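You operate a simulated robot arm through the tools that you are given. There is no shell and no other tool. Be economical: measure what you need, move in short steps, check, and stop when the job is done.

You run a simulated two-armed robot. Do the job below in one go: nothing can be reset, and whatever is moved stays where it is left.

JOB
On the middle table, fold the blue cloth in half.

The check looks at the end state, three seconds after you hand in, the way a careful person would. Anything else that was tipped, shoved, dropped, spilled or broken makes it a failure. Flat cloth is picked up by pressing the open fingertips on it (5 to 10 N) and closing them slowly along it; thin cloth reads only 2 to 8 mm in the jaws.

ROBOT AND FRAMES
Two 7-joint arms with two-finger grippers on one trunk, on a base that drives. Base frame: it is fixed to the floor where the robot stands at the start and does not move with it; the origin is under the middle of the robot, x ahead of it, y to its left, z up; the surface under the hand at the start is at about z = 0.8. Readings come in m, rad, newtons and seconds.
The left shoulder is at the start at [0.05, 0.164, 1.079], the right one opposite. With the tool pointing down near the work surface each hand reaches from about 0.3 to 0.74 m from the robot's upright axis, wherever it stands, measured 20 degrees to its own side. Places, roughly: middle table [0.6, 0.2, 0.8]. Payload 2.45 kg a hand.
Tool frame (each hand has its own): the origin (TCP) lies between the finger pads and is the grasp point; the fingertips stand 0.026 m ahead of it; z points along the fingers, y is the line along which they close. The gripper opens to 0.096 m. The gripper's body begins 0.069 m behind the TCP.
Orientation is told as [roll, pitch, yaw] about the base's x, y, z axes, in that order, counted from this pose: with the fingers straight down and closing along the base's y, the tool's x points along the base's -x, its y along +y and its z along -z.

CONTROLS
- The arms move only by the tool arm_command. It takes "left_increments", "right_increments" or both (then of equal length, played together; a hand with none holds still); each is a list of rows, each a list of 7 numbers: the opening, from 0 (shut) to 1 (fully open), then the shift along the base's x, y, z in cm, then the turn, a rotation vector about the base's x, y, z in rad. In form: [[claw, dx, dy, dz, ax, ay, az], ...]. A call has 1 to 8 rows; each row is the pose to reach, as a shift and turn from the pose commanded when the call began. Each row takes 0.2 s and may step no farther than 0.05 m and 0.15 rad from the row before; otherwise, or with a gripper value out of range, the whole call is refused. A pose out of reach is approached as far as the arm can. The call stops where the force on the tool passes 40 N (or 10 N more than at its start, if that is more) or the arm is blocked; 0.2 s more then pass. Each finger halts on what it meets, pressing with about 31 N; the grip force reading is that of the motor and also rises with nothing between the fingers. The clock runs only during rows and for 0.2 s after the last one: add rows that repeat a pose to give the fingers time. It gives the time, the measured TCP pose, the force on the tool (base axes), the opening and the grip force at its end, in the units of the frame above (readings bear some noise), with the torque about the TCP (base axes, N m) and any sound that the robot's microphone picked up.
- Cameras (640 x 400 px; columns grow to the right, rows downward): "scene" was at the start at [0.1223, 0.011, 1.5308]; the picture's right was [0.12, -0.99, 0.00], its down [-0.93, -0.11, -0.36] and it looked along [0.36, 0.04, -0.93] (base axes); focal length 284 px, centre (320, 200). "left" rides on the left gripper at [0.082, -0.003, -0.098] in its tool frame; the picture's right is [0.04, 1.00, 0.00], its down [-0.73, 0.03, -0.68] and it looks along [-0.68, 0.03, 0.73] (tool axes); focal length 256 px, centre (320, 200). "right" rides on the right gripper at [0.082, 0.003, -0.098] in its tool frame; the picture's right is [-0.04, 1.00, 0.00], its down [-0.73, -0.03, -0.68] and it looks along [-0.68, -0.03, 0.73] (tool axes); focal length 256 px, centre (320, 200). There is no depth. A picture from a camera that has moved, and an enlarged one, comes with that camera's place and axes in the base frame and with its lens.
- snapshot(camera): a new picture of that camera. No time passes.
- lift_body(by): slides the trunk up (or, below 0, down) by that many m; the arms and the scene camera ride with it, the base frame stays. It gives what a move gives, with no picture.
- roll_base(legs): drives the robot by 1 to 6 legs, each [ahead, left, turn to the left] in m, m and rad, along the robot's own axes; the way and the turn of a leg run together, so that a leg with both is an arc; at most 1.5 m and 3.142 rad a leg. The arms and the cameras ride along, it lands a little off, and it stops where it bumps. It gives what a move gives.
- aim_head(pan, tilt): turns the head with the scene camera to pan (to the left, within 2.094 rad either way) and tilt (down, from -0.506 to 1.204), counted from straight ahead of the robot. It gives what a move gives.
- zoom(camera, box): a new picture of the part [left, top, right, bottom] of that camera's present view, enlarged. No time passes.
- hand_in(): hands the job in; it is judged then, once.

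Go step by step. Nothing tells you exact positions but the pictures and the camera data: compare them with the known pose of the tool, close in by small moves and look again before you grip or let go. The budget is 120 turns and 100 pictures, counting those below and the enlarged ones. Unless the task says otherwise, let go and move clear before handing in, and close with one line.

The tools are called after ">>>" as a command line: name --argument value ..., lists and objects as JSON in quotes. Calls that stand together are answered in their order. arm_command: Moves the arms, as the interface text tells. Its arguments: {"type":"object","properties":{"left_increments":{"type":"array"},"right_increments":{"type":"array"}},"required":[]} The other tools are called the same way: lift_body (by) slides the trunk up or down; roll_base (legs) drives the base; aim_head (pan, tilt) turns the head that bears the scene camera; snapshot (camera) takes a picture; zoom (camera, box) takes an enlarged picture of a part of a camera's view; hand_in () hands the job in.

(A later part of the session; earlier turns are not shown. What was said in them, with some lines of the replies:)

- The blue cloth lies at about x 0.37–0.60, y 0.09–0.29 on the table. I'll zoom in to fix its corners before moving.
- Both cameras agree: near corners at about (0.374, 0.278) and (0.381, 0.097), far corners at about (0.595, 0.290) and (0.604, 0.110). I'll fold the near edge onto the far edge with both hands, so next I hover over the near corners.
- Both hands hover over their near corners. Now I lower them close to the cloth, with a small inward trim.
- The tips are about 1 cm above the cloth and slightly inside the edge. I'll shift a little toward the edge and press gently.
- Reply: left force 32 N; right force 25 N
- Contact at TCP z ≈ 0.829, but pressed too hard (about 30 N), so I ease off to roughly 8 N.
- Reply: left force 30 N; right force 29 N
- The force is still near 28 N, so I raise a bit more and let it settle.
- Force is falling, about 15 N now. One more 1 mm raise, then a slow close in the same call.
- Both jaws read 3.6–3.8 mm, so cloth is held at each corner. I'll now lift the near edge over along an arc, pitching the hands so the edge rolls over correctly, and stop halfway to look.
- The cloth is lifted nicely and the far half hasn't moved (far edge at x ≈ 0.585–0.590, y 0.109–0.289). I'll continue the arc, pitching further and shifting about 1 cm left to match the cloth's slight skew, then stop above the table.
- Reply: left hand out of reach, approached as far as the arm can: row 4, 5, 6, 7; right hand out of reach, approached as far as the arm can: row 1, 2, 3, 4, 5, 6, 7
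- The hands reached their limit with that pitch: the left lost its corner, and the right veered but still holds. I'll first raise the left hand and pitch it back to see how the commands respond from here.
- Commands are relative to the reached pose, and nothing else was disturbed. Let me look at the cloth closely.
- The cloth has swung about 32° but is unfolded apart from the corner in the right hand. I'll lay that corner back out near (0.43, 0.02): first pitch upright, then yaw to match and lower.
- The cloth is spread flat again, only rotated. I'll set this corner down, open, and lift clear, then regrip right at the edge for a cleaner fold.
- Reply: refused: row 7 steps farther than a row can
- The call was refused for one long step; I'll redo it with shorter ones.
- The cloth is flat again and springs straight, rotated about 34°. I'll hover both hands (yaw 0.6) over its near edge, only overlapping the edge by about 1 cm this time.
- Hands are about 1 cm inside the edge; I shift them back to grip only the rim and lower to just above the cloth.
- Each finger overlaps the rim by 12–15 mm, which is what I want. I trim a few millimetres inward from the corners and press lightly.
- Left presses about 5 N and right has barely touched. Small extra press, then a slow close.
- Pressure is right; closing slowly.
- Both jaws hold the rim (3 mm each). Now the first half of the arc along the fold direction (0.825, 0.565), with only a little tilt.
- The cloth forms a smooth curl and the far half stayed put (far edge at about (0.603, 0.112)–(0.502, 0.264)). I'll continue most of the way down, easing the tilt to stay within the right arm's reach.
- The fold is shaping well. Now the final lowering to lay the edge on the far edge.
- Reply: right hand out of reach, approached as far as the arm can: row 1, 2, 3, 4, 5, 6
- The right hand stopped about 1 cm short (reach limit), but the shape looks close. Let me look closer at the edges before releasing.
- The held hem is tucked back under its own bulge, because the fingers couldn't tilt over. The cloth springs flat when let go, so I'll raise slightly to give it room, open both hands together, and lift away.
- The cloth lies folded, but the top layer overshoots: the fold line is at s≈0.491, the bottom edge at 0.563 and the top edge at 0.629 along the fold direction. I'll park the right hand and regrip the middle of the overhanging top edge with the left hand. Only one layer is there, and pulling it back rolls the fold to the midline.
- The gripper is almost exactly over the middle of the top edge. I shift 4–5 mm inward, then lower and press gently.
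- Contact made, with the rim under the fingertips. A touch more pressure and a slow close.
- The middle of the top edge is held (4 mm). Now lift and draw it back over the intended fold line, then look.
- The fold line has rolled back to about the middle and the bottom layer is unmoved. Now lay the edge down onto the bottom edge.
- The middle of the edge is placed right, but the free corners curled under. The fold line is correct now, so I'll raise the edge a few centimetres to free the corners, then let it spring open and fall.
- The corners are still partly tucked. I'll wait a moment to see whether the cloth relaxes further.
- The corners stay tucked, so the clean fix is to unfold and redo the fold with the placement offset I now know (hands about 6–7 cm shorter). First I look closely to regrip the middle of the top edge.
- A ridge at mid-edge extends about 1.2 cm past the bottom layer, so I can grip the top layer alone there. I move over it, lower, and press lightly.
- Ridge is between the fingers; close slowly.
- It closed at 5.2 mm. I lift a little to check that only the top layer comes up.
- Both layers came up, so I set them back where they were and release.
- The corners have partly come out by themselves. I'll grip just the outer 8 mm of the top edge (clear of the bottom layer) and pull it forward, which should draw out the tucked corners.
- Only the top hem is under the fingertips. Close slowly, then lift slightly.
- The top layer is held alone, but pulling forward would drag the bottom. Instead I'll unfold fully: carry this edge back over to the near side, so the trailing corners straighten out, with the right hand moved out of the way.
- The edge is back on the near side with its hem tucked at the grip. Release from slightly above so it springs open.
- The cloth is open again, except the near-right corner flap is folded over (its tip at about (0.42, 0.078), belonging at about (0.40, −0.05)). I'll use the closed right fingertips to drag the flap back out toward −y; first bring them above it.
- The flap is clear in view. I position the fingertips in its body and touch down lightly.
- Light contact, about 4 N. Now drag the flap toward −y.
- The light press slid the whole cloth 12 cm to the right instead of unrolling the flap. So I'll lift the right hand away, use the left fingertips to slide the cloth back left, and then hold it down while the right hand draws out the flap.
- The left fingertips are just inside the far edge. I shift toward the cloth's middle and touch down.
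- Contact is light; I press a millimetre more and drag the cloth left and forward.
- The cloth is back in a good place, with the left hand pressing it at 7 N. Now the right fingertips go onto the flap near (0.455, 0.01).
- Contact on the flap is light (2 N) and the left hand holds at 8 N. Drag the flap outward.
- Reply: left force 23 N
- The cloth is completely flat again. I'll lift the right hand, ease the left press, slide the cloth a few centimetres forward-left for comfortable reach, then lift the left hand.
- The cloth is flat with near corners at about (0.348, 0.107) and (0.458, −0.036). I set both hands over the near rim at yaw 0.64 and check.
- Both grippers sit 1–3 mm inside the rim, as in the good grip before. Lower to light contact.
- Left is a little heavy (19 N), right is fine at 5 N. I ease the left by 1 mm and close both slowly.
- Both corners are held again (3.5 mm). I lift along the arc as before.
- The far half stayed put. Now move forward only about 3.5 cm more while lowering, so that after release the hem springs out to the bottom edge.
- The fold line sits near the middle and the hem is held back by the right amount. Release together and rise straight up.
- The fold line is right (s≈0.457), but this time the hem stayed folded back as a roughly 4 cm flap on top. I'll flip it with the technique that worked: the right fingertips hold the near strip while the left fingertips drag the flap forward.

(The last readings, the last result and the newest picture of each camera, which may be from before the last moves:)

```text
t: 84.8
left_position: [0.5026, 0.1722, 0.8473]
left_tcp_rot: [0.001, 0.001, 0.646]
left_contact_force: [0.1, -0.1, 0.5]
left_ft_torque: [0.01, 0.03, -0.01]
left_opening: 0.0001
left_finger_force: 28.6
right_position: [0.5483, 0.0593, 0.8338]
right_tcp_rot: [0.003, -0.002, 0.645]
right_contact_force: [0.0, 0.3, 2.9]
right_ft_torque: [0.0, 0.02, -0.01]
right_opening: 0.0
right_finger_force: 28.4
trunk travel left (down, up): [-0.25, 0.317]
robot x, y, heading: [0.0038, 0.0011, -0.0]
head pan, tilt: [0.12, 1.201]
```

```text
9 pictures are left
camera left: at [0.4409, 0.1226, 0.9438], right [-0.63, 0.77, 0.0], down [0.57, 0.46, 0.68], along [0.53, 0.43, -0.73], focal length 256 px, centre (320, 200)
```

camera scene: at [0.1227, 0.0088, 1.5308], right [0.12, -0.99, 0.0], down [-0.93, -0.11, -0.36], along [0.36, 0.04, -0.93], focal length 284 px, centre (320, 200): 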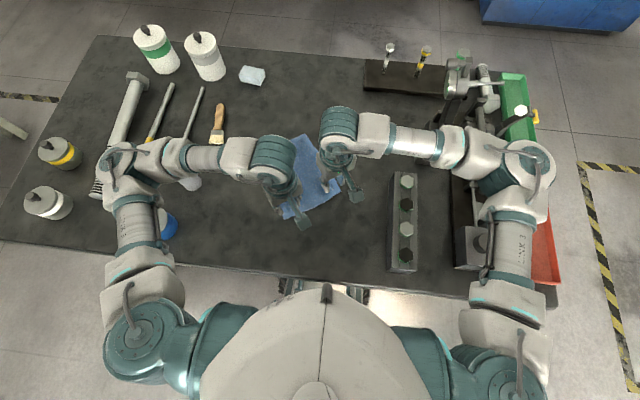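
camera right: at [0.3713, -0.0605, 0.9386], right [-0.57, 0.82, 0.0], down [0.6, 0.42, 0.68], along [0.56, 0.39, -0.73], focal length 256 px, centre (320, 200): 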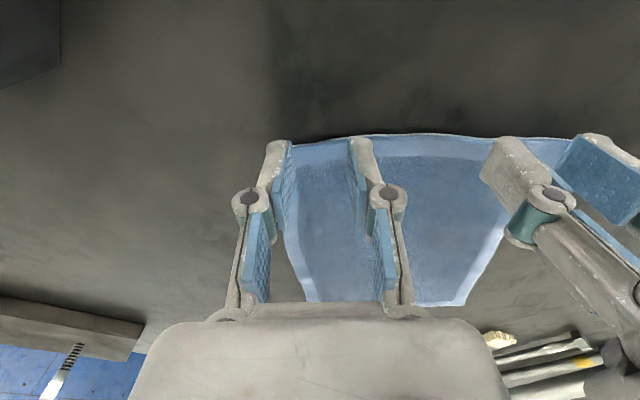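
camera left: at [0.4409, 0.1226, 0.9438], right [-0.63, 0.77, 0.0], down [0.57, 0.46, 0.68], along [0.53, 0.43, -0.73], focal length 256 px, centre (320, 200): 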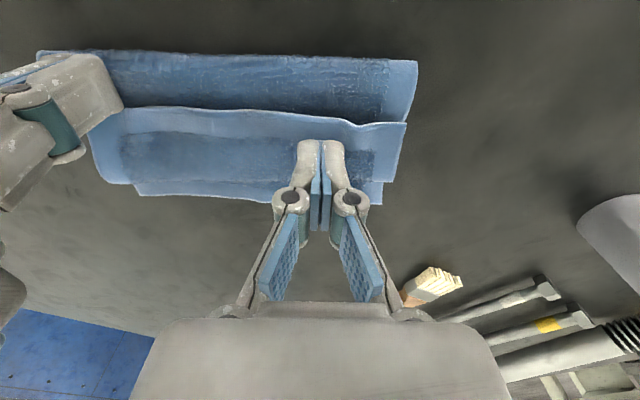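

The flap edge is at s≈0.487 and the left finger is just inside it. I press the right hold more firmly and touch the left down near the flap's edge.

>>> arm_command --left_increments '[[0, -0.6, -0.45, 0, 0, 0, 0], [0, -0.6, -0.45, -0.6, 0, 0, 0], [0, -0.6, -0.45, -1.1, 0, 0, 0], [0, -0.6, -0.45, -1.35, 0, 0, 0], [0, -0.6, -0.45, -1.45, 0, 0, 0], [0, -0.6, -0.45, -1.45, 0, 0, 0]]' --right_increments '[[0, 0, 0, -0.1, 0, 0, 0], [0, 0, 0, -0.2, 0, 0, 0], [0, 0, 0, -0.3, 0, 0, 0], [0, 0, 0, -0.35, 0, 0, 0], [0, 0, 0, -0.35, 0, 0, 0], [0, 0, 0, -0.35, 0, 0, 0]]'

```text
t: 86.2
left_position: [0.4967, 0.1674, 0.8328]
left_tcp_rot: [-0.001, 0.0, 0.645]
left_contact_force: [0.1, -0.6, 5.1]
left_ft_torque: [0.03, 0.02, 0.0]
left_opening: 0.0
left_finger_force: 28.1
right_position: [0.5461, 0.0586, 0.8303]
right_tcp_rot: [0.004, -0.001, 0.644]
right_contact_force: [1.5, 0.9, 7.7]
right_ft_torque: [0.05, -0.06, 0.01]
right_opening: 0.0
right_finger_force: 28.4
trunk travel left (down, up): [-0.25, 0.317]
robot x, y, heading: [0.001, 0.0046, -0.001]
head pan, tilt: [0.12, 1.201]
```

Left at 5 N, right hold at 8 N. Increase the hold and drag the flap forward along n.

>>> arm_command --left_increments '[[0, 0, 0, 0.05, 0, 0, 0], [0, 0.9, 0.7, 0.05, 0, 0, 0], [0, 1.8, 1.35, 0.05, 0, 0, 0], [0, 2.7, 2.0, 0.05, 0, 0, 0], [0, 3.6, 2.7, 0, 0, 0, 0], [0, 4.5, 3.4, 0, 0, 0, 0], [0, 5.4, 4.05, 0, 0, 0, 0], [0, 6.4, 4.8, 0, 0, 0, 0]]' --right_increments '[[0, 0, 0, -0.12, 0, 0, 0], [0, 0, 0, -0.12, 0, 0, 0], [0, 0, 0, -0.12, 0, 0, 0], [0, 0, 0, -0.12, 0, 0, 0], [0, 0, 0, -0.12, 0, 0, 0], [0, 0, 0, -0.12, 0, 0, 0], [0, 0, 0, -0.12, 0, 0, 0], [0, 0, 0, -0.12, 0, 0, 0]]'

>>> zoom --camera "scene" --box '[220, 100, 380, 200]'

```text
t: 88.0
left_position: [0.5612, 0.2147, 0.834]
left_tcp_rot: [0.0, 0.0, 0.644]
left_contact_force: [-2.2, -2.1, 4.9]
left_ft_torque: [-0.15, 0.03, 0.0]
left_opening: 0.0001
left_finger_force: 28.4
right_position: [0.5452, 0.0591, 0.8295]
right_tcp_rot: [0.003, -0.001, 0.646]
right_contact_force: [1.8, 3.6, 13.6]
right_ft_torque: [0.1, -0.08, -0.03]
right_opening: 0.0002
right_finger_force: 28.5
trunk travel left (down, up): [-0.25, 0.317]
robot x, y, heading: [-0.0039, -0.0012, -0.006]
head pan, tilt: [0.12, 1.201]
```

```text
4.00 times, centred on (300, 150) of scene
camera zoom: at [0.1213, 0.0097, 1.531], right [0.12, -0.99, 0.0], down [-0.93, -0.11, -0.36], along [0.36, 0.04, -0.93], focal length 1138 px, centre (400, 400)
```

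zoom: 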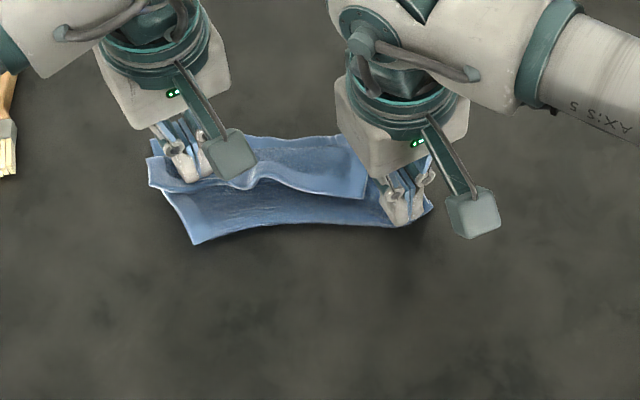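

The layers slid together and the whole packet pivoted instead of the flap unrolling. New idea: plow the flap's free edge forward from behind with open fingertips skimming the lower layers. First I lift both hands and look.

>>> arm_command --left_increments '[[0, 0, 0, 2, 0, 0, -0.1], [0, 0, 0, 5, 0, 0, -0.2], [0.5, -2, 0, 8, 0, 0, -0.3], [0.5, -5, 0.5, 9, 0, 0, -0.4], [0.5, -8, 1, 9, 0, 0, -0.5], [0.5, -10.5, 1.5, 9, 0, 0, -0.55]]' --right_increments '[[0, 0, 0, 2, 0, 0, -0.1], [0, 0, 0, 5, 0, 0, -0.2], [0.5, -2, -0.5, 8, 0, 0, -0.3], [0.5, -4, -1, 9, 0, 0, -0.4], [0.5, -7, -1, 9, 0, 0, -0.5], [0.5, -9.5, -1, 9, 0, 0, -0.55]]'

>>> zoom --camera "scene" --box '[232, 90, 360, 170]'

```text
t: 89.4
left_position: [0.4538, 0.2308, 0.9251]
left_tcp_rot: [-0.001, -0.002, 0.094]
left_contact_force: [-0.1, 0.9, 0.0]
left_ft_torque: [0.0, -0.04, -0.05]
left_opening: 0.048
left_finger_force: 0.1
right_position: [0.4515, 0.0493, 0.9188]
right_tcp_rot: [0.003, -0.002, 0.093]
right_contact_force: [-1.0, -0.8, -0.1]
right_ft_torque: [0.0, -0.01, 0.02]
right_opening: 0.0478
right_finger_force: 0.1
trunk travel left (down, up): [-0.25, 0.317]
robot x, y, heading: [0.0035, -0.0007, -0.001]
head pan, tilt: [0.12, 1.201]
```

```text
5.00 times, centred on (296, 130) of scene
camera zoom: at [0.1221, 0.0113, 1.5308], right [0.12, -0.99, 0.0], down [-0.93, -0.11, -0.36], along [0.36, 0.04, -0.93], focal length 1422 px, centre (440, 550)
```

zoom: 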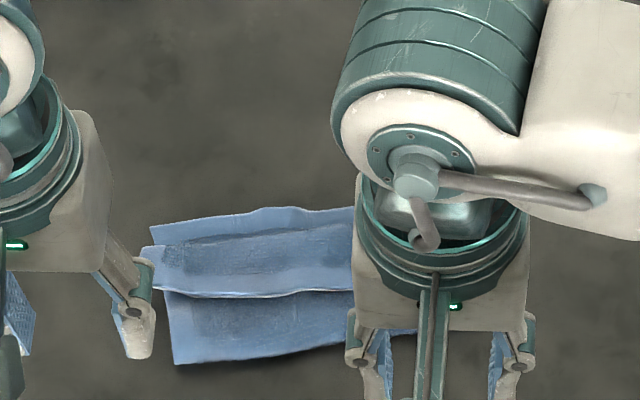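

The packet now lies with its fold direction near yaw 0.28: fold at s≈0.533, flap edge ≈0.57, crease 0.608, bottom edge ≈0.626. I'll set the left hand wide open behind the flap's free edge, skimming height, with the right hand out of the way.

>>> arm_command --left_increments '[[0.6, 1, -1.5, 0, 0, 0, 0.05], [0.8, 2, -3, -1, 0, 0, 0.1], [1, 3, -4.5, -2, 0, 0, 0.15], [1, 4.5, -6.5, -3.5, 0, 0, 0.19], [1, 6, -8.5, -5, 0, 0, 0.19], [1, 6.5, -9.6, -7, 0, 0, 0.19], [1, 6.5, -9.6, -9.0, 0, 0, 0.19], [1, 6.5, -9.6, -9.0, 0, 0, 0.19]]' --right_increments '[[0.5, -1, -3, 1, 0, 0, 0], [0.5, -2, -6, 2, 0, 0, 0], [0.5, -3, -9, 3, 0, 0, 0], [0.5, -3, -12, 4, 0, 0, 0], [0.5, -3, -13, 5, 0, 0, 0], [0.5, -3, -13, 5, 0, 0, 0], [0.5, -3, -13, 5, 0, 0, 0], [0.5, -3, -13, 5, 0, 0, 0]]'

>>> snapshot --camera "left"

```text
t: 91.2
left_position: [0.5207, 0.1329, 0.8334]
left_tcp_rot: [-0.001, -0.001, 0.285]
left_contact_force: [-0.2, -1.3, -0.2]
left_ft_torque: [-0.03, 0.0, -0.01]
left_opening: 0.0961
left_finger_force: 0.0
right_position: [0.4238, -0.082, 0.9685]
right_tcp_rot: [0.002, 0.0, 0.092]
right_contact_force: [0.2, -0.6, 0.1]
right_ft_torque: [0.02, -0.05, 0.01]
right_opening: 0.0481
right_finger_force: 0.1
trunk travel left (down, up): [-0.25, 0.317]
robot x, y, heading: [0.0002, -0.0024, -0.001]
head pan, tilt: [0.12, 1.201]
```

```text
6 pictures are left
camera left: at [0.4446, 0.1094, 0.9301], right [-0.32, 0.95, 0.0], down [0.7, 0.23, 0.68], along [0.64, 0.22, -0.73], focal length 256 px, centre (320, 200)
```

left: 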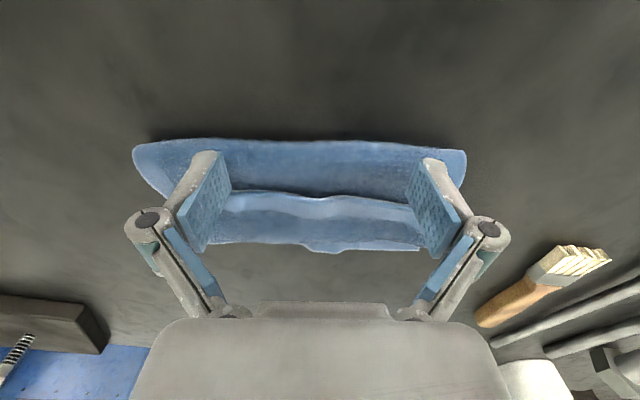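

The open fingers stand on the strip just behind the flap's free edge. Now plow forward 7.5 cm.

>>> arm_command --left_increments '[[1, 0.9, 0.26, -0.1, 0, 0, 0], [1, 1.8, 0.52, -0.1, 0, 0, 0], [1, 2.7, 0.78, -0.1, 0, 0, 0], [1, 3.6, 1.04, -0.1, 0, 0, 0], [1, 4.5, 1.3, -0.1, 0, 0, 0], [1, 5.4, 1.56, -0.1, 0, 0, 0], [1, 6.3, 1.82, -0.1, 0, 0, 0], [1, 7.2, 2.1, -0.1, 0, 0, 0]]'

>>> snapshot --camera "left"

```text
t: 93.0
left_position: [0.5918, 0.1545, 0.8321]
left_tcp_rot: [0.0, 0.003, 0.285]
left_contact_force: [0.1, -0.7, -0.1]
left_ft_torque: [-0.01, -0.02, -0.03]
left_opening: 0.0961
left_finger_force: 0.0
right_position: [0.4229, -0.0822, 0.9685]
right_tcp_rot: [0.003, -0.001, 0.093]
right_contact_force: [0.6, 0.0, 0.6]
right_ft_torque: [0.01, -0.02, 0.01]
right_opening: 0.0482
right_finger_force: 0.1
trunk travel left (down, up): [-0.25, 0.317]
robot x, y, heading: [-0.0023, 0.0006, 0.002]
head pan, tilt: [0.12, 1.201]
```

```text
5 pictures are left
camera left: at [0.5159, 0.1299, 0.9289], right [-0.32, 0.95, 0.0], down [0.7, 0.23, 0.68], along [0.64, 0.22, -0.73], focal length 256 px, centre (320, 200)
```

left: 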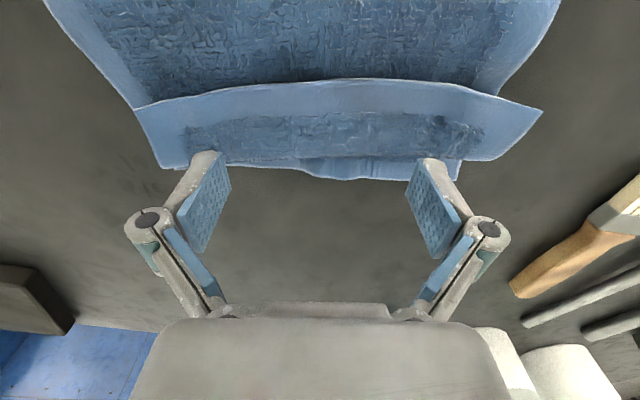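

The fingertips skimmed over without catching, since the layers are only about 1 mm each. The picture shows the flap's left corner overhanging the layers beneath, at about (0.535, 0.25), so I can pinch it alone there. I'll turn the left gripper to close along x over that corner and bring the right fingertips in to hold the packet down.

>>> arm_command --left_increments '[[0.8, 0, 0, 3, 0, 0, 0.14], [0.6, -0.5, 1, 6, 0, 0, 0.28], [0.35, -1.5, 2.5, 7, 0, 0, 0.42], [0.35, -2.5, 4, 7, 0, 0, 0.56], [0.35, -3.5, 5.5, 7, 0, 0, 0.7], [0.35, -4.5, 7, 7, 0, 0, 0.84], [0.35, -5.2, 8.5, 6, 0, 0, 0.98], [0.35, -5.6, 9.5, 5, 0, 0, 1.12]]'

>>> arm_command --left_increments '[[0.35, 0, 0, 0, 0, 0, 0.13], [0.35, 0, 0, 0, 0, 0, 0.17], [0.35, 0, 0, 0, 0, 0, 0.17], [0.35, 0, 0, -1, 0, 0, 0.17], [0.35, 0, 0, -2, 0, 0, 0.17], [0.35, 0, 0, -3, 0, 0, 0.17], [0.35, 0, 0, -3.8, 0, 0, 0.17], [0.35, 0, 0, -3.8, 0, 0, 0.17]]' --right_increments '[[0.2, 1.6, 3, -0.5, 0, 0, 0], [0, 3.2, 6, -1, 0, 0, 0], [0, 4.8, 9, -2, 0, 0, 0], [0, 6.4, 12, -4, 0, 0, 0], [0, 8, 15, -6.5, 0, 0, 0], [0, 9.6, 17.5, -9, 0, 0, 0], [0, 10.9, 19.2, -11.5, 0, 0, 0], [0, 10.9, 19.2, -13, 0, 0, 0]]'

>>> snapshot --camera "left"

```text
t: 94.8
left_position: [0.5369, 0.2513, 0.882]
left_tcp_rot: [0.002, 0.003, 1.409]
left_contact_force: [0.8, 0.5, 0.0]
left_ft_torque: [0.0, -0.02, 0.0]
left_opening: 0.0336
left_finger_force: 0.1
right_position: [0.4228, -0.0806, 0.9682]
right_tcp_rot: [0.001, 0.001, 0.094]
right_contact_force: [0.4, -0.2, 0.4]
right_ft_torque: [0.02, -0.03, -0.02]
right_opening: 0.0483
right_finger_force: 0.1
trunk travel left (down, up): [-0.25, 0.317]
robot x, y, heading: [0.002, 0.0003, -0.005]
head pan, tilt: [0.12, 1.201]
```

```text
t: 96.6
left_position: [0.5368, 0.2527, 0.8429]
left_tcp_rot: [0.006, -0.005, 1.578]
left_contact_force: [-1.4, 26.6, -15.7]
left_ft_torque: [-1.18, 0.03, 0.13]
left_opening: 0.0334
left_finger_force: 0.1
right_position: [0.534, 0.1076, 0.8379]
right_tcp_rot: [0.0, -0.003, 0.089]
right_contact_force: [2.6, -27.1, 15.9]
right_ft_torque: [3.61, -0.03, -0.47]
right_opening: 0.0
right_finger_force: 28.7
trunk travel left (down, up): [-0.25, 0.317]
robot x, y, heading: [-0.0013, 0.0016, -0.0]
head pan, tilt: [0.12, 1.201]
```

```text
4 pictures are left
camera left: at [0.5423, 0.1729, 0.9384], right [-1.0, -0.05, 0.01], down [-0.03, 0.73, 0.68], along [-0.04, 0.68, -0.73], focal length 256 px, centre (320, 200)
```

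left: 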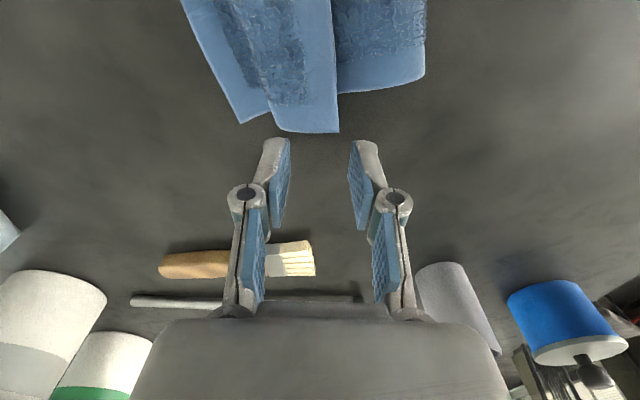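

The two hands are touching, so I'll back the right hand off to the packet's far right end. In the view, the flap corner overhangs by about 2 cm at y 0.225–0.244, so I also shift the left gripper onto it.

>>> arm_command --right_increments '[[0, 0, -1.5, 1, 0, 0, 0], [0, 0.5, -3, 1.5, 0, 0, 0], [0, 1.3, -3.9, 1.5, 0, 0, 0], [0, 1.3, -3.9, 1.5, 0, 0, 0]]'

>>> arm_command --left_increments '[[0.35, -0.3, -0.7, 0, 0, 0, 0], [0.35, -0.7, -1.4, 0, 0, 0, 0], [0.35, -0.7, -1.4, -0.6, 0, 0, 0], [0.35, -0.7, -1.4, -1.1, 0, 0, 0], [0.35, -0.7, -1.4, -1.3, 0, 0, 0], [0.35, -0.7, -1.4, -1.35, 0, 0, 0], [0.35, -0.7, -1.4, -1.35, 0, 0, 0]]' --right_increments '[[0, 0, 0, -0.5, 0, 0, 0], [0, 0, 0, -1, 0, 0, 0], [0, 0, 0, -1.5, 0, 0, 0], [0, 0, 0, -1.9, 0, 0, 0], [0, 0, 0, -2.1, 0, 0, 0], [0, 0, 0, -2.2, 0, 0, 0], [0, 0, 0, -2.2, 0, 0, 0]]'

```text
t: 97.6
left_position: [0.5371, 0.2514, 0.8454]
left_tcp_rot: [0.002, 0.003, 1.572]
left_contact_force: [0.0, 0.3, 0.3]
left_ft_torque: [0.0, 0.0, 0.02]
left_opening: 0.0338
left_finger_force: 0.1
right_position: [0.5454, 0.0727, 0.8532]
right_tcp_rot: [0.0, 0.0, 0.093]
right_contact_force: [0.5, 0.4, 0.5]
right_ft_torque: [0.0, 0.01, 0.04]
right_opening: 0.0
right_finger_force: 29.0
trunk travel left (down, up): [-0.25, 0.317]
robot x, y, heading: [0.0025, 0.002, -0.005]
head pan, tilt: [0.12, 1.201]
```

```text
t: 99.2
left_position: [0.5287, 0.2375, 0.8314]
left_tcp_rot: [0.0, 0.003, 1.576]
left_contact_force: [-0.1, 0.6, 2.7]
left_ft_torque: [-0.07, -0.06, 0.04]
left_opening: 0.034
left_finger_force: 0.2
right_position: [0.5446, 0.072, 0.8319]
right_tcp_rot: [0.003, -0.004, 0.096]
right_contact_force: [0.2, 0.7, 3.2]
right_ft_torque: [0.07, -0.03, 0.0]
right_opening: 0.0
right_finger_force: 28.4
trunk travel left (down, up): [-0.25, 0.317]
robot x, y, heading: [0.0006, 0.0072, -0.003]
head pan, tilt: [0.12, 1.201]
```

Both are in light contact. Press a touch more and close the left gripper slowly on the flap corner.

>>> arm_command --left_increments '[[0.33, 0, 0, -0.12, 0, 0, 0], [0.28, 0, 0, -0.12, 0, 0, 0], [0.23, 0, 0, -0.12, 0, 0, 0], [0.18, 0, 0, -0.12, 0, 0, 0], [0.13, 0, 0, -0.12, 0, 0, 0], [0.07, 0, 0, -0.12, 0, 0, 0], [0.0, 0, 0, -0.12, 0, 0, 0], [0.0, 0, 0, -0.12, 0, 0, 0]]' --right_increments '[[0, 0, 0, -0.1, 0, 0, 0], [0, 0, 0, -0.15, 0, 0, 0], [0, 0, 0, -0.15, 0, 0, 0], [0, 0, 0, -0.15, 0, 0, 0], [0, 0, 0, -0.15, 0, 0, 0], [0, 0, 0, -0.15, 0, 0, 0], [0, 0, 0, -0.15, 0, 0, 0], [0, 0, 0, -0.15, 0, 0, 0]]'

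```text
t: 101.0
left_position: [0.5296, 0.2355, 0.8299]
left_tcp_rot: [0.005, 0.001, 1.577]
left_contact_force: [-1.2, -0.1, 4.7]
left_ft_torque: [-0.05, -0.02, -0.01]
left_opening: 0.0009
left_finger_force: 30.5
right_position: [0.5438, 0.0717, 0.8307]
right_tcp_rot: [0.005, -0.002, 0.095]
right_contact_force: [0.3, 0.5, 5.8]
right_ft_torque: [0.04, 0.01, 0.0]
right_opening: 0.0
right_finger_force: 28.6
trunk travel left (down, up): [-0.25, 0.317]
robot x, y, heading: [0.0008, 0.0013, -0.001]
head pan, tilt: [0.12, 1.201]
```

It reads only 0.9 mm, so the catch may be thin. I lift 2.5 cm gently and look.

>>> arm_command --left_increments '[[0, 0, 0, 0.8, 0, 0, 0], [0, 0, 0, 1.6, 0, 0, 0], [0, 0, 0, 2.5, 0, 0, 0], [0, 0, 0, 2.5, 0, 0, 0]]'

>>> snapshot --camera "left"

```text
t: 102.0
left_position: [0.5302, 0.2371, 0.8547]
left_tcp_rot: [0.001, 0.0, 1.575]
left_contact_force: [-0.2, 0.7, -0.3]
left_ft_torque: [0.01, -0.01, -0.01]
left_opening: 0.001
left_finger_force: 31.2
right_position: [0.5439, 0.0716, 0.8308]
right_tcp_rot: [0.001, -0.002, 0.095]
right_contact_force: [0.3, 0.0, 6.9]
right_ft_torque: [0.0, -0.02, 0.0]
right_opening: 0.0
right_finger_force: 28.2
trunk travel left (down, up): [-0.25, 0.317]
robot x, y, heading: [0.0031, -0.0, -0.004]
head pan, tilt: [0.12, 1.201]
```

```text
3 pictures are left
camera left: at [0.5342, 0.1572, 0.9518], right [-1.0, -0.04, 0.0], down [-0.03, 0.73, 0.68], along [-0.03, 0.68, -0.73], focal length 256 px, centre (320, 200)
```

left: 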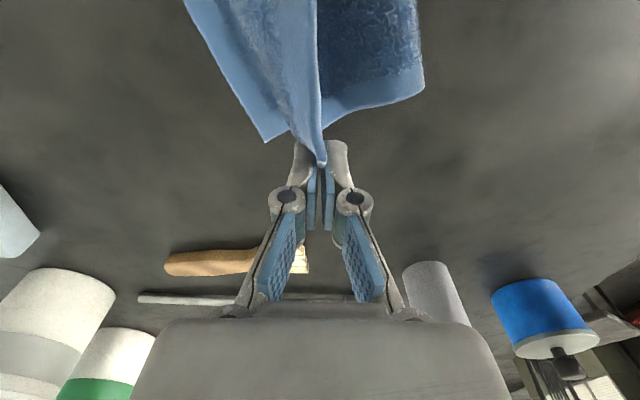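

The flap corner alone is held, standing upright in the fingers, which is ideal. I swing it forward over the crease and lower it toward the bottom layer's left corner.

>>> arm_command --left_increments '[[0, 0.5, 0.1, 1.2, 0, 0, 0], [0, 1.5, 0.2, 2, 0, 0, 0], [0, 2.8, 0.4, 2.2, 0, 0, 0], [0, 4, 0.6, 1.8, 0, 0, 0], [0, 5, 0.8, 0.8, 0, 0, 0], [0, 5.8, 0.9, -0.6, 0, 0, 0], [0, 6.3, 1, -1.7, 0, 0, 0], [0, 6.3, 1, -1.9, 0, 0, 0]]'

>>> zoom --camera "right" --box '[0, 0, 640, 400]'

```text
t: 103.8
left_position: [0.5928, 0.2461, 0.8356]
left_tcp_rot: [0.0, 0.001, 1.574]
left_contact_force: [-0.3, -1.3, 0.2]
left_ft_torque: [0.02, -0.01, 0.0]
left_opening: 0.0014
left_finger_force: 30.7
right_position: [0.5439, 0.0726, 0.8305]
right_tcp_rot: [0.001, -0.002, 0.094]
right_contact_force: [-0.5, 0.0, 7.2]
right_ft_torque: [-0.02, -0.03, -0.01]
right_opening: 0.0
right_finger_force: 29.0
trunk travel left (down, up): [-0.25, 0.317]
robot x, y, heading: [-0.0003, -0.0003, -0.001]
head pan, tilt: [0.12, 1.201]
```

```text
1.00 times, centred on (320, 200) of right (not enlarged: the box is as wide or as high as the picture)
camera zoom: at [0.4614, 0.0669, 0.9286], right [-0.05, 1.0, 0.0], down [0.73, 0.04, 0.68], along [0.68, 0.04, -0.73], focal length 256 px, centre (320, 200)
```

zoom: 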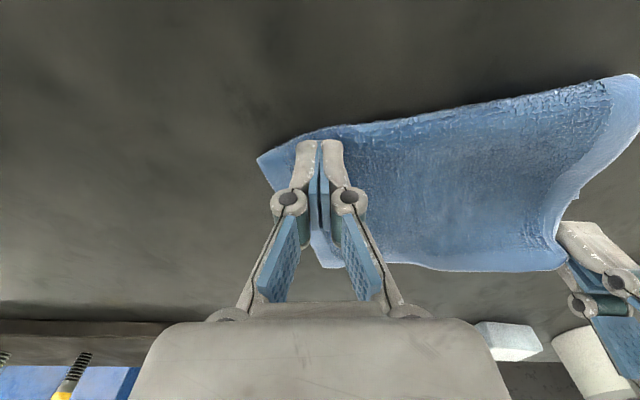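

The flap has swung over. Now release the left corner and lift both hands well clear, then check with one picture.

>>> arm_command --left_increments '[[0.3, 0.3, 0, 0, 0, 0, 0], [0.4, 0.3, 0, 0.2, 0, 0, 0], [0.4, 0.3, 0, 2, 0, 0, 0], [0.4, 0.3, 0, 6, 0, 0, 0], [0.4, 0.3, 1, 10, 0, 0, 0], [0.4, -2, 4, 12, 0, 0, 0], [0.4, -5, 7, 13, 0, 0, 0], [0.4, -9, 9, 13, 0, 0, 0]]'

>>> arm_command --right_increments '[[0, 0, 0, 3, 0, 0, 0], [0, 0, 0, 7, 0, 0, 0], [0, -2, -3, 10, 0, 0, 0], [0, -4, -7, 12, 0, 0, 0], [0, -6, -11, 13, 0, 0, 0], [0, -8, -15, 13, 0, 0, 0], [0, -8, -15, 13, 0, 0, 0]]'

>>> zoom --camera "scene" --box '[216, 90, 376, 190]'

```text
t: 105.6
left_position: [0.5032, 0.3383, 0.9666]
left_tcp_rot: [0.003, 0.003, 1.575]
left_contact_force: [0.8, -0.3, 0.6]
left_ft_torque: [0.01, -0.04, 0.02]
left_opening: 0.0385
left_finger_force: 0.0
right_position: [0.5439, 0.0722, 0.83]
right_tcp_rot: [0.0, -0.001, 0.093]
right_contact_force: [-0.4, -0.7, 6.9]
right_ft_torque: [-0.02, 0.02, 0.0]
right_opening: 0.0001
right_finger_force: 28.9
trunk travel left (down, up): [-0.25, 0.317]
robot x, y, heading: [0.0017, 0.0016, 0.001]
head pan, tilt: [0.12, 1.201]
```

```text
t: 107.2
left_position: [0.5032, 0.3384, 0.966]
left_tcp_rot: [0.002, 0.002, 1.575]
left_contact_force: [1.0, 0.2, 0.0]
left_ft_torque: [0.01, 0.01, 0.04]
left_opening: 0.0386
left_finger_force: 0.0
right_position: [0.4643, -0.0773, 0.9633]
right_tcp_rot: [0.001, -0.001, 0.094]
right_contact_force: [-0.4, 0.6, -0.2]
right_ft_torque: [0.01, 0.02, -0.03]
right_opening: 0.0003
right_finger_force: 28.6
trunk travel left (down, up): [-0.25, 0.317]
robot x, y, heading: [0.0028, -0.0001, 0.002]
head pan, tilt: [0.12, 1.201]
```

```text
4.00 times, centred on (296, 140) of scene
camera zoom: at [0.1239, 0.0102, 1.5306], right [0.12, -0.99, 0.0], down [-0.93, -0.11, -0.36], along [0.35, 0.04, -0.93], focal length 1138 px, centre (416, 440)
```

zoom: 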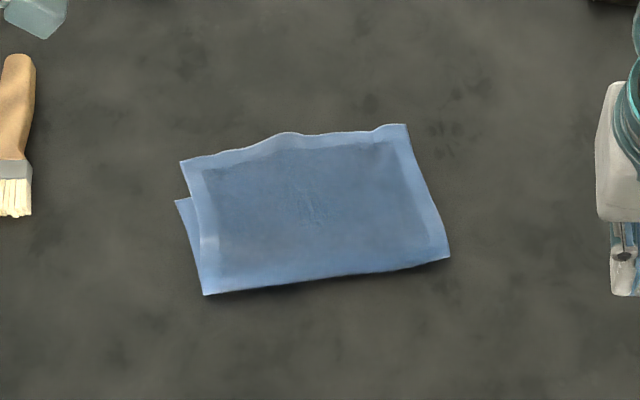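

The cloth is now cleanly folded and flat, but the top layer overshoots the bottom by about 3 cm. I'll do one careful trim: grip the single-layer overhang at mid-edge with the left hand and draw it straight back, so the trailing corners stay extended. First I move over it.

>>> arm_command --left_increments '[[0.31, 1.6, -2.2, 0, 0, 0, -0.145], [0.31, 3.2, -4.4, 0, 0, 0, -0.29], [0.31, 4.8, -6.6, 0, 0, 0, -0.435], [0.31, 6.4, -8.8, -1, 0, 0, -0.58], [0.31, 8, -11, -2, 0, 0, -0.725], [0.31, 9.7, -13.2, -4, 0, 0, -0.87], [0.31, 11.4, -15.4, -6, 0, 0, -1.015], [0.31, 12.9, -17.6, -8, 0, 0, -1.16]]'

>>> arm_command --left_increments '[[0.31, 0, 0, 0, 0, 0, -0.128], [0.31, 0, 0, -2, 0, 0, -0.128], [0.31, 0, 0, -4, 0, 0, -0.128], [0.31, 0, 0, -5, 0, 0, -0.128], [0.31, 0, 0, -5.4, 0, 0, -0.128], [0.31, 0, 0, -5.65, 0, 0, -0.128], [0.31, 0, 0, -5.65, 0, 0, -0.128]]'

```text
t: 109.0
left_position: [0.6325, 0.1604, 0.8845]
left_tcp_rot: [0.002, 0.0, 0.413]
left_contact_force: [0.3, 0.2, 0.5]
left_ft_torque: [0.01, -0.04, -0.03]
left_opening: 0.0297
left_finger_force: 0.0
right_position: [0.4656, -0.0791, 0.964]
right_tcp_rot: [0.004, 0.0, 0.095]
right_contact_force: [0.0, 0.1, -0.1]
right_ft_torque: [0.01, 0.01, -0.01]
right_opening: 0.0
right_finger_force: 28.2
trunk travel left (down, up): [-0.25, 0.317]
robot x, y, heading: [-0.0013, 0.0006, -0.003]
head pan, tilt: [0.12, 1.201]
```

```text
t: 110.6
left_position: [0.6314, 0.16, 0.83]
left_tcp_rot: [0.0, 0.001, 0.287]
left_contact_force: [-0.8, 0.1, 3.2]
left_ft_torque: [0.01, 0.04, 0.01]
left_opening: 0.0299
left_finger_force: 0.1
right_position: [0.4641, -0.0779, 0.9621]
right_tcp_rot: [0.005, -0.001, 0.095]
right_contact_force: [-0.1, 0.0, 0.6]
right_ft_torque: [-0.03, 0.01, -0.03]
right_opening: 0.0
right_finger_force: 28.3
trunk travel left (down, up): [-0.25, 0.317]
robot x, y, heading: [-0.0018, 0.0014, -0.0]
head pan, tilt: [0.12, 1.201]
```

In place with 3 N contact. Press slightly and close slowly.

>>> arm_command --left_increments '[[0.3, 0, 0, -0.08, 0, 0, 0], [0.26, 0, 0, -0.08, 0, 0, 0], [0.21, 0, 0, -0.08, 0, 0, 0], [0.16, 0, 0, -0.08, 0, 0, 0], [0.11, 0, 0, -0.08, 0, 0, 0], [0.06, 0, 0, -0.08, 0, 0, 0], [0.0, 0, 0, -0.08, 0, 0, 0], [0.0, 0, 0, -0.08, 0, 0, 0]]'

```text
t: 112.4
left_position: [0.6316, 0.1605, 0.828]
left_tcp_rot: [0.0, 0.0, 0.288]
left_contact_force: [-0.3, 0.5, 6.9]
left_ft_torque: [0.03, 0.04, 0.0]
left_opening: 0.0033
left_finger_force: 30.9
right_position: [0.4642, -0.0797, 0.9638]
right_tcp_rot: [0.003, -0.001, 0.094]
right_contact_force: [0.3, -0.4, -0.1]
right_ft_torque: [-0.01, -0.02, -0.03]
right_opening: 0.0
right_finger_force: 28.5
trunk travel left (down, up): [-0.25, 0.317]
robot x, y, heading: [0.0012, 0.0007, 0.005]
head pan, tilt: [0.12, 1.201]
```

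Held (3.3 mm). Now lift 4 cm while drawing back, then lower with the edge about 3.9 cm back.

>>> arm_command --left_increments '[[0, -0.96, -0.28, 1.5, 0, 0, 0], [0, -2.4, -0.7, 3, 0, 0, 0], [0, -3.84, -1.13, 4, 0, 0, 0], [0, -4.6, -1.36, 4, 0, 0, 0], [0, -4.6, -1.36, 4, 0, 0, 0], [0, -4.2, -1.25, 2.5, 0, 0, 0], [0, -3.84, -1.13, 1, 0, 0, 0], [0, -3.74, -1.1, 0.3, 0, 0, 0]]'

>>> arm_command --left_increments '[[0.15, 0, 0, 0, 0, 0, 0], [0.31, 0, 0, 0, 0, 0, 0], [0.31, 0, 0, 1, 0, 0, 0], [0.31, 0, 0, 3.5, 0, 0, 0], [0.31, 0, 0.5, 8, 0, 0, 0], [0.31, 0, 3, 12, 0, 0, 0], [0.31, -1, 7, 14, 0, 0, 0], [0.31, -3, 11, 14, 0, 0, 0]]'

>>> zoom --camera "scene" --box '[216, 90, 376, 190]'

```text
t: 114.2
left_position: [0.594, 0.1475, 0.8314]
left_tcp_rot: [0.0, -0.003, 0.288]
left_contact_force: [-0.3, -0.3, 5.3]
left_ft_torque: [-0.02, 0.04, -0.02]
left_opening: 0.0032
left_finger_force: 30.7
right_position: [0.4633, -0.0784, 0.9638]
right_tcp_rot: [0.003, -0.004, 0.095]
right_contact_force: [0.5, 0.7, 0.5]
right_ft_torque: [0.01, -0.01, -0.03]
right_opening: 0.0002
right_finger_force: 28.7
trunk travel left (down, up): [-0.25, 0.317]
robot x, y, heading: [0.0016, -0.0002, 0.001]
head pan, tilt: [0.12, 1.201]
```

```text
t: 116.0
left_position: [0.5647, 0.2607, 0.9702]
left_tcp_rot: [-0.001, 0.003, 0.287]
left_contact_force: [-0.6, 0.7, -0.2]
left_ft_torque: [-0.02, 0.0, 0.01]
left_opening: 0.03
left_finger_force: 0.0
right_position: [0.4638, -0.0751, 0.9632]
right_tcp_rot: [0.0, -0.002, 0.094]
right_contact_force: [-0.1, 0.1, 0.4]
right_ft_torque: [-0.01, 0.0, 0.03]
right_opening: 0.0
right_finger_force: 29.3
trunk travel left (down, up): [-0.25, 0.317]
robot x, y, heading: [0.0004, 0.0039, 0.003]
head pan, tilt: [0.12, 1.201]
```

```text
4.00 times, centred on (296, 140) of scene
camera zoom: at [0.1229, 0.0128, 1.5307], right [0.12, -0.99, 0.0], down [-0.93, -0.11, -0.36], along [0.36, 0.04, -0.93], focal length 1138 px, centre (416, 440)
```

zoom: 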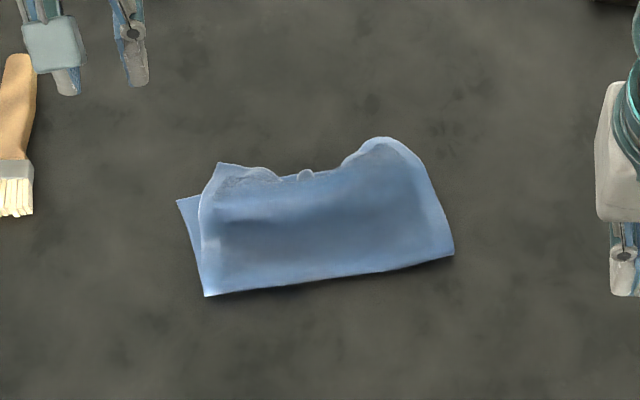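

The edge now meets the bottom edge in the middle, but the hem is still slightly gathered there and the corners are drawn inward. I have no pictures left, so I do one gentle, bounded step: touch down at mid-hem with narrow fingers and open them slowly to spread the gather.

>>> arm_command --left_increments '[[0.2, 0.7, -3.8, 0, 0, 0, 0], [0.2, 1.5, -7.5, -1, 0, 0, 0], [0.2, 2.7, -11.4, -3, 0, 0, 0], [0.2, 2.7, -11.4, -7, 0, 0, 0], [0.2, 2.7, -11.4, -11, 0, 0, 0], [0.2, 2.7, -11.4, -13, 0, 0, 0], [0.2, 2.7, -11.4, -13.7, 0, 0, 0], [0.2, 2.7, -11.4, -13.7, 0, 0, 0]]'

```text
t: 117.8
left_position: [0.5922, 0.1441, 0.834]
left_tcp_rot: [0.001, -0.002, 0.288]
left_contact_force: [-0.1, 0.4, 3.0]
left_ft_torque: [-0.03, 0.01, -0.01]
left_opening: 0.0189
left_finger_force: 0.0
right_position: [0.4645, -0.0791, 0.9636]
right_tcp_rot: [0.005, -0.001, 0.095]
right_contact_force: [0.7, -0.1, 0.0]
right_ft_torque: [-0.04, 0.0, 0.0]
right_opening: 0.0
right_finger_force: 28.6
trunk travel left (down, up): [-0.25, 0.317]
robot x, y, heading: [0.0004, -0.0027, -0.002]
head pan, tilt: [0.12, 1.201]
```

Light 3 N contact. Open slowly to spread.

>>> arm_command --left_increments '[[0.3, 0, 0, -0.05, 0, 0, 0], [0.4, 0, 0, -0.1, 0, 0, 0], [0.5, 0, 0, -0.1, 0, 0, 0], [0.6, 0, 0, -0.15, 0, 0, 0], [0.7, 0, 0, -0.15, 0, 0, 0], [0.8, 0, 0, -0.15, 0, 0, 0], [0.9, 0, 0, -0.15, 0, 0, 0], [1.0, 0, 0, -0.15, 0, 0, 0]]'

>>> arm_command --left_increments '[[1, 0, 0, 1, 0, 0, 0], [1, 0, 0, 4, 0, 0, 0], [1, 0, 0, 8, 0, 0, 0], [1, 0, 2, 12, 0, 0, 0], [1, -2, 6, 14, 0, 0, 0], [1, -5, 9, 15, 0, 0, 0], [1, -8, 12, 15, 0, 0, 0], [1, -8, 12, 15, 0, 0, 0]]'

```text
t: 119.6
left_position: [0.5914, 0.1449, 0.8323]
left_tcp_rot: [-0.001, 0.0, 0.288]
left_contact_force: [0.5, -0.8, -0.2]
left_ft_torque: [-0.05, -0.04, 0.03]
left_opening: 0.0958
left_finger_force: 0.2
right_position: [0.4647, -0.0784, 0.9636]
right_tcp_rot: [0.004, 0.002, 0.095]
right_contact_force: [0.2, -0.3, 0.0]
right_ft_torque: [-0.02, 0.01, -0.01]
right_opening: 0.0
right_finger_force: 28.3
trunk travel left (down, up): [-0.25, 0.317]
robot x, y, heading: [-0.0005, -0.0005, 0.003]
head pan, tilt: [0.12, 1.201]
```

```text
t: 121.4
left_position: [0.5104, 0.264, 0.9815]
left_tcp_rot: [0.0, 0.002, 0.288]
left_contact_force: [-0.7, 0.3, 1.2]
left_ft_torque: [-0.03, 0.0, -0.03]
left_opening: 0.0961
left_finger_force: 0.1
right_position: [0.4649, -0.0786, 0.9622]
right_tcp_rot: [0.005, 0.0, 0.093]
right_contact_force: [0.1, -0.2, 0.2]
right_ft_torque: [-0.01, -0.01, -0.01]
right_opening: 0.0001
right_finger_force: 28.2
trunk travel left (down, up): [-0.25, 0.317]
robot x, y, heading: [0.0036, 0.001, 0.0]
head pan, tilt: [0.12, 1.201]
```

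The contact force fell to zero as the fingers spread, which suggests the gather flattened. Both hands are clear and nothing else was touched, so I hand in.

>>> hand_in

```text
The job is handed in.
```

I folded the blue cloth roughly in half on the middle table and moved both hands clear, but I couldn't check the final state because my pictures had run out. In the last picture, the top edge met the bottom edge in the middle. The top corners were 3–4 cm off the bottom ones, and the hem was slightly gathered. After that I only spread the gather by touch. The cloth also ended up turned and shifted from where it started, and I saw no sign that anything else on the table was moved.
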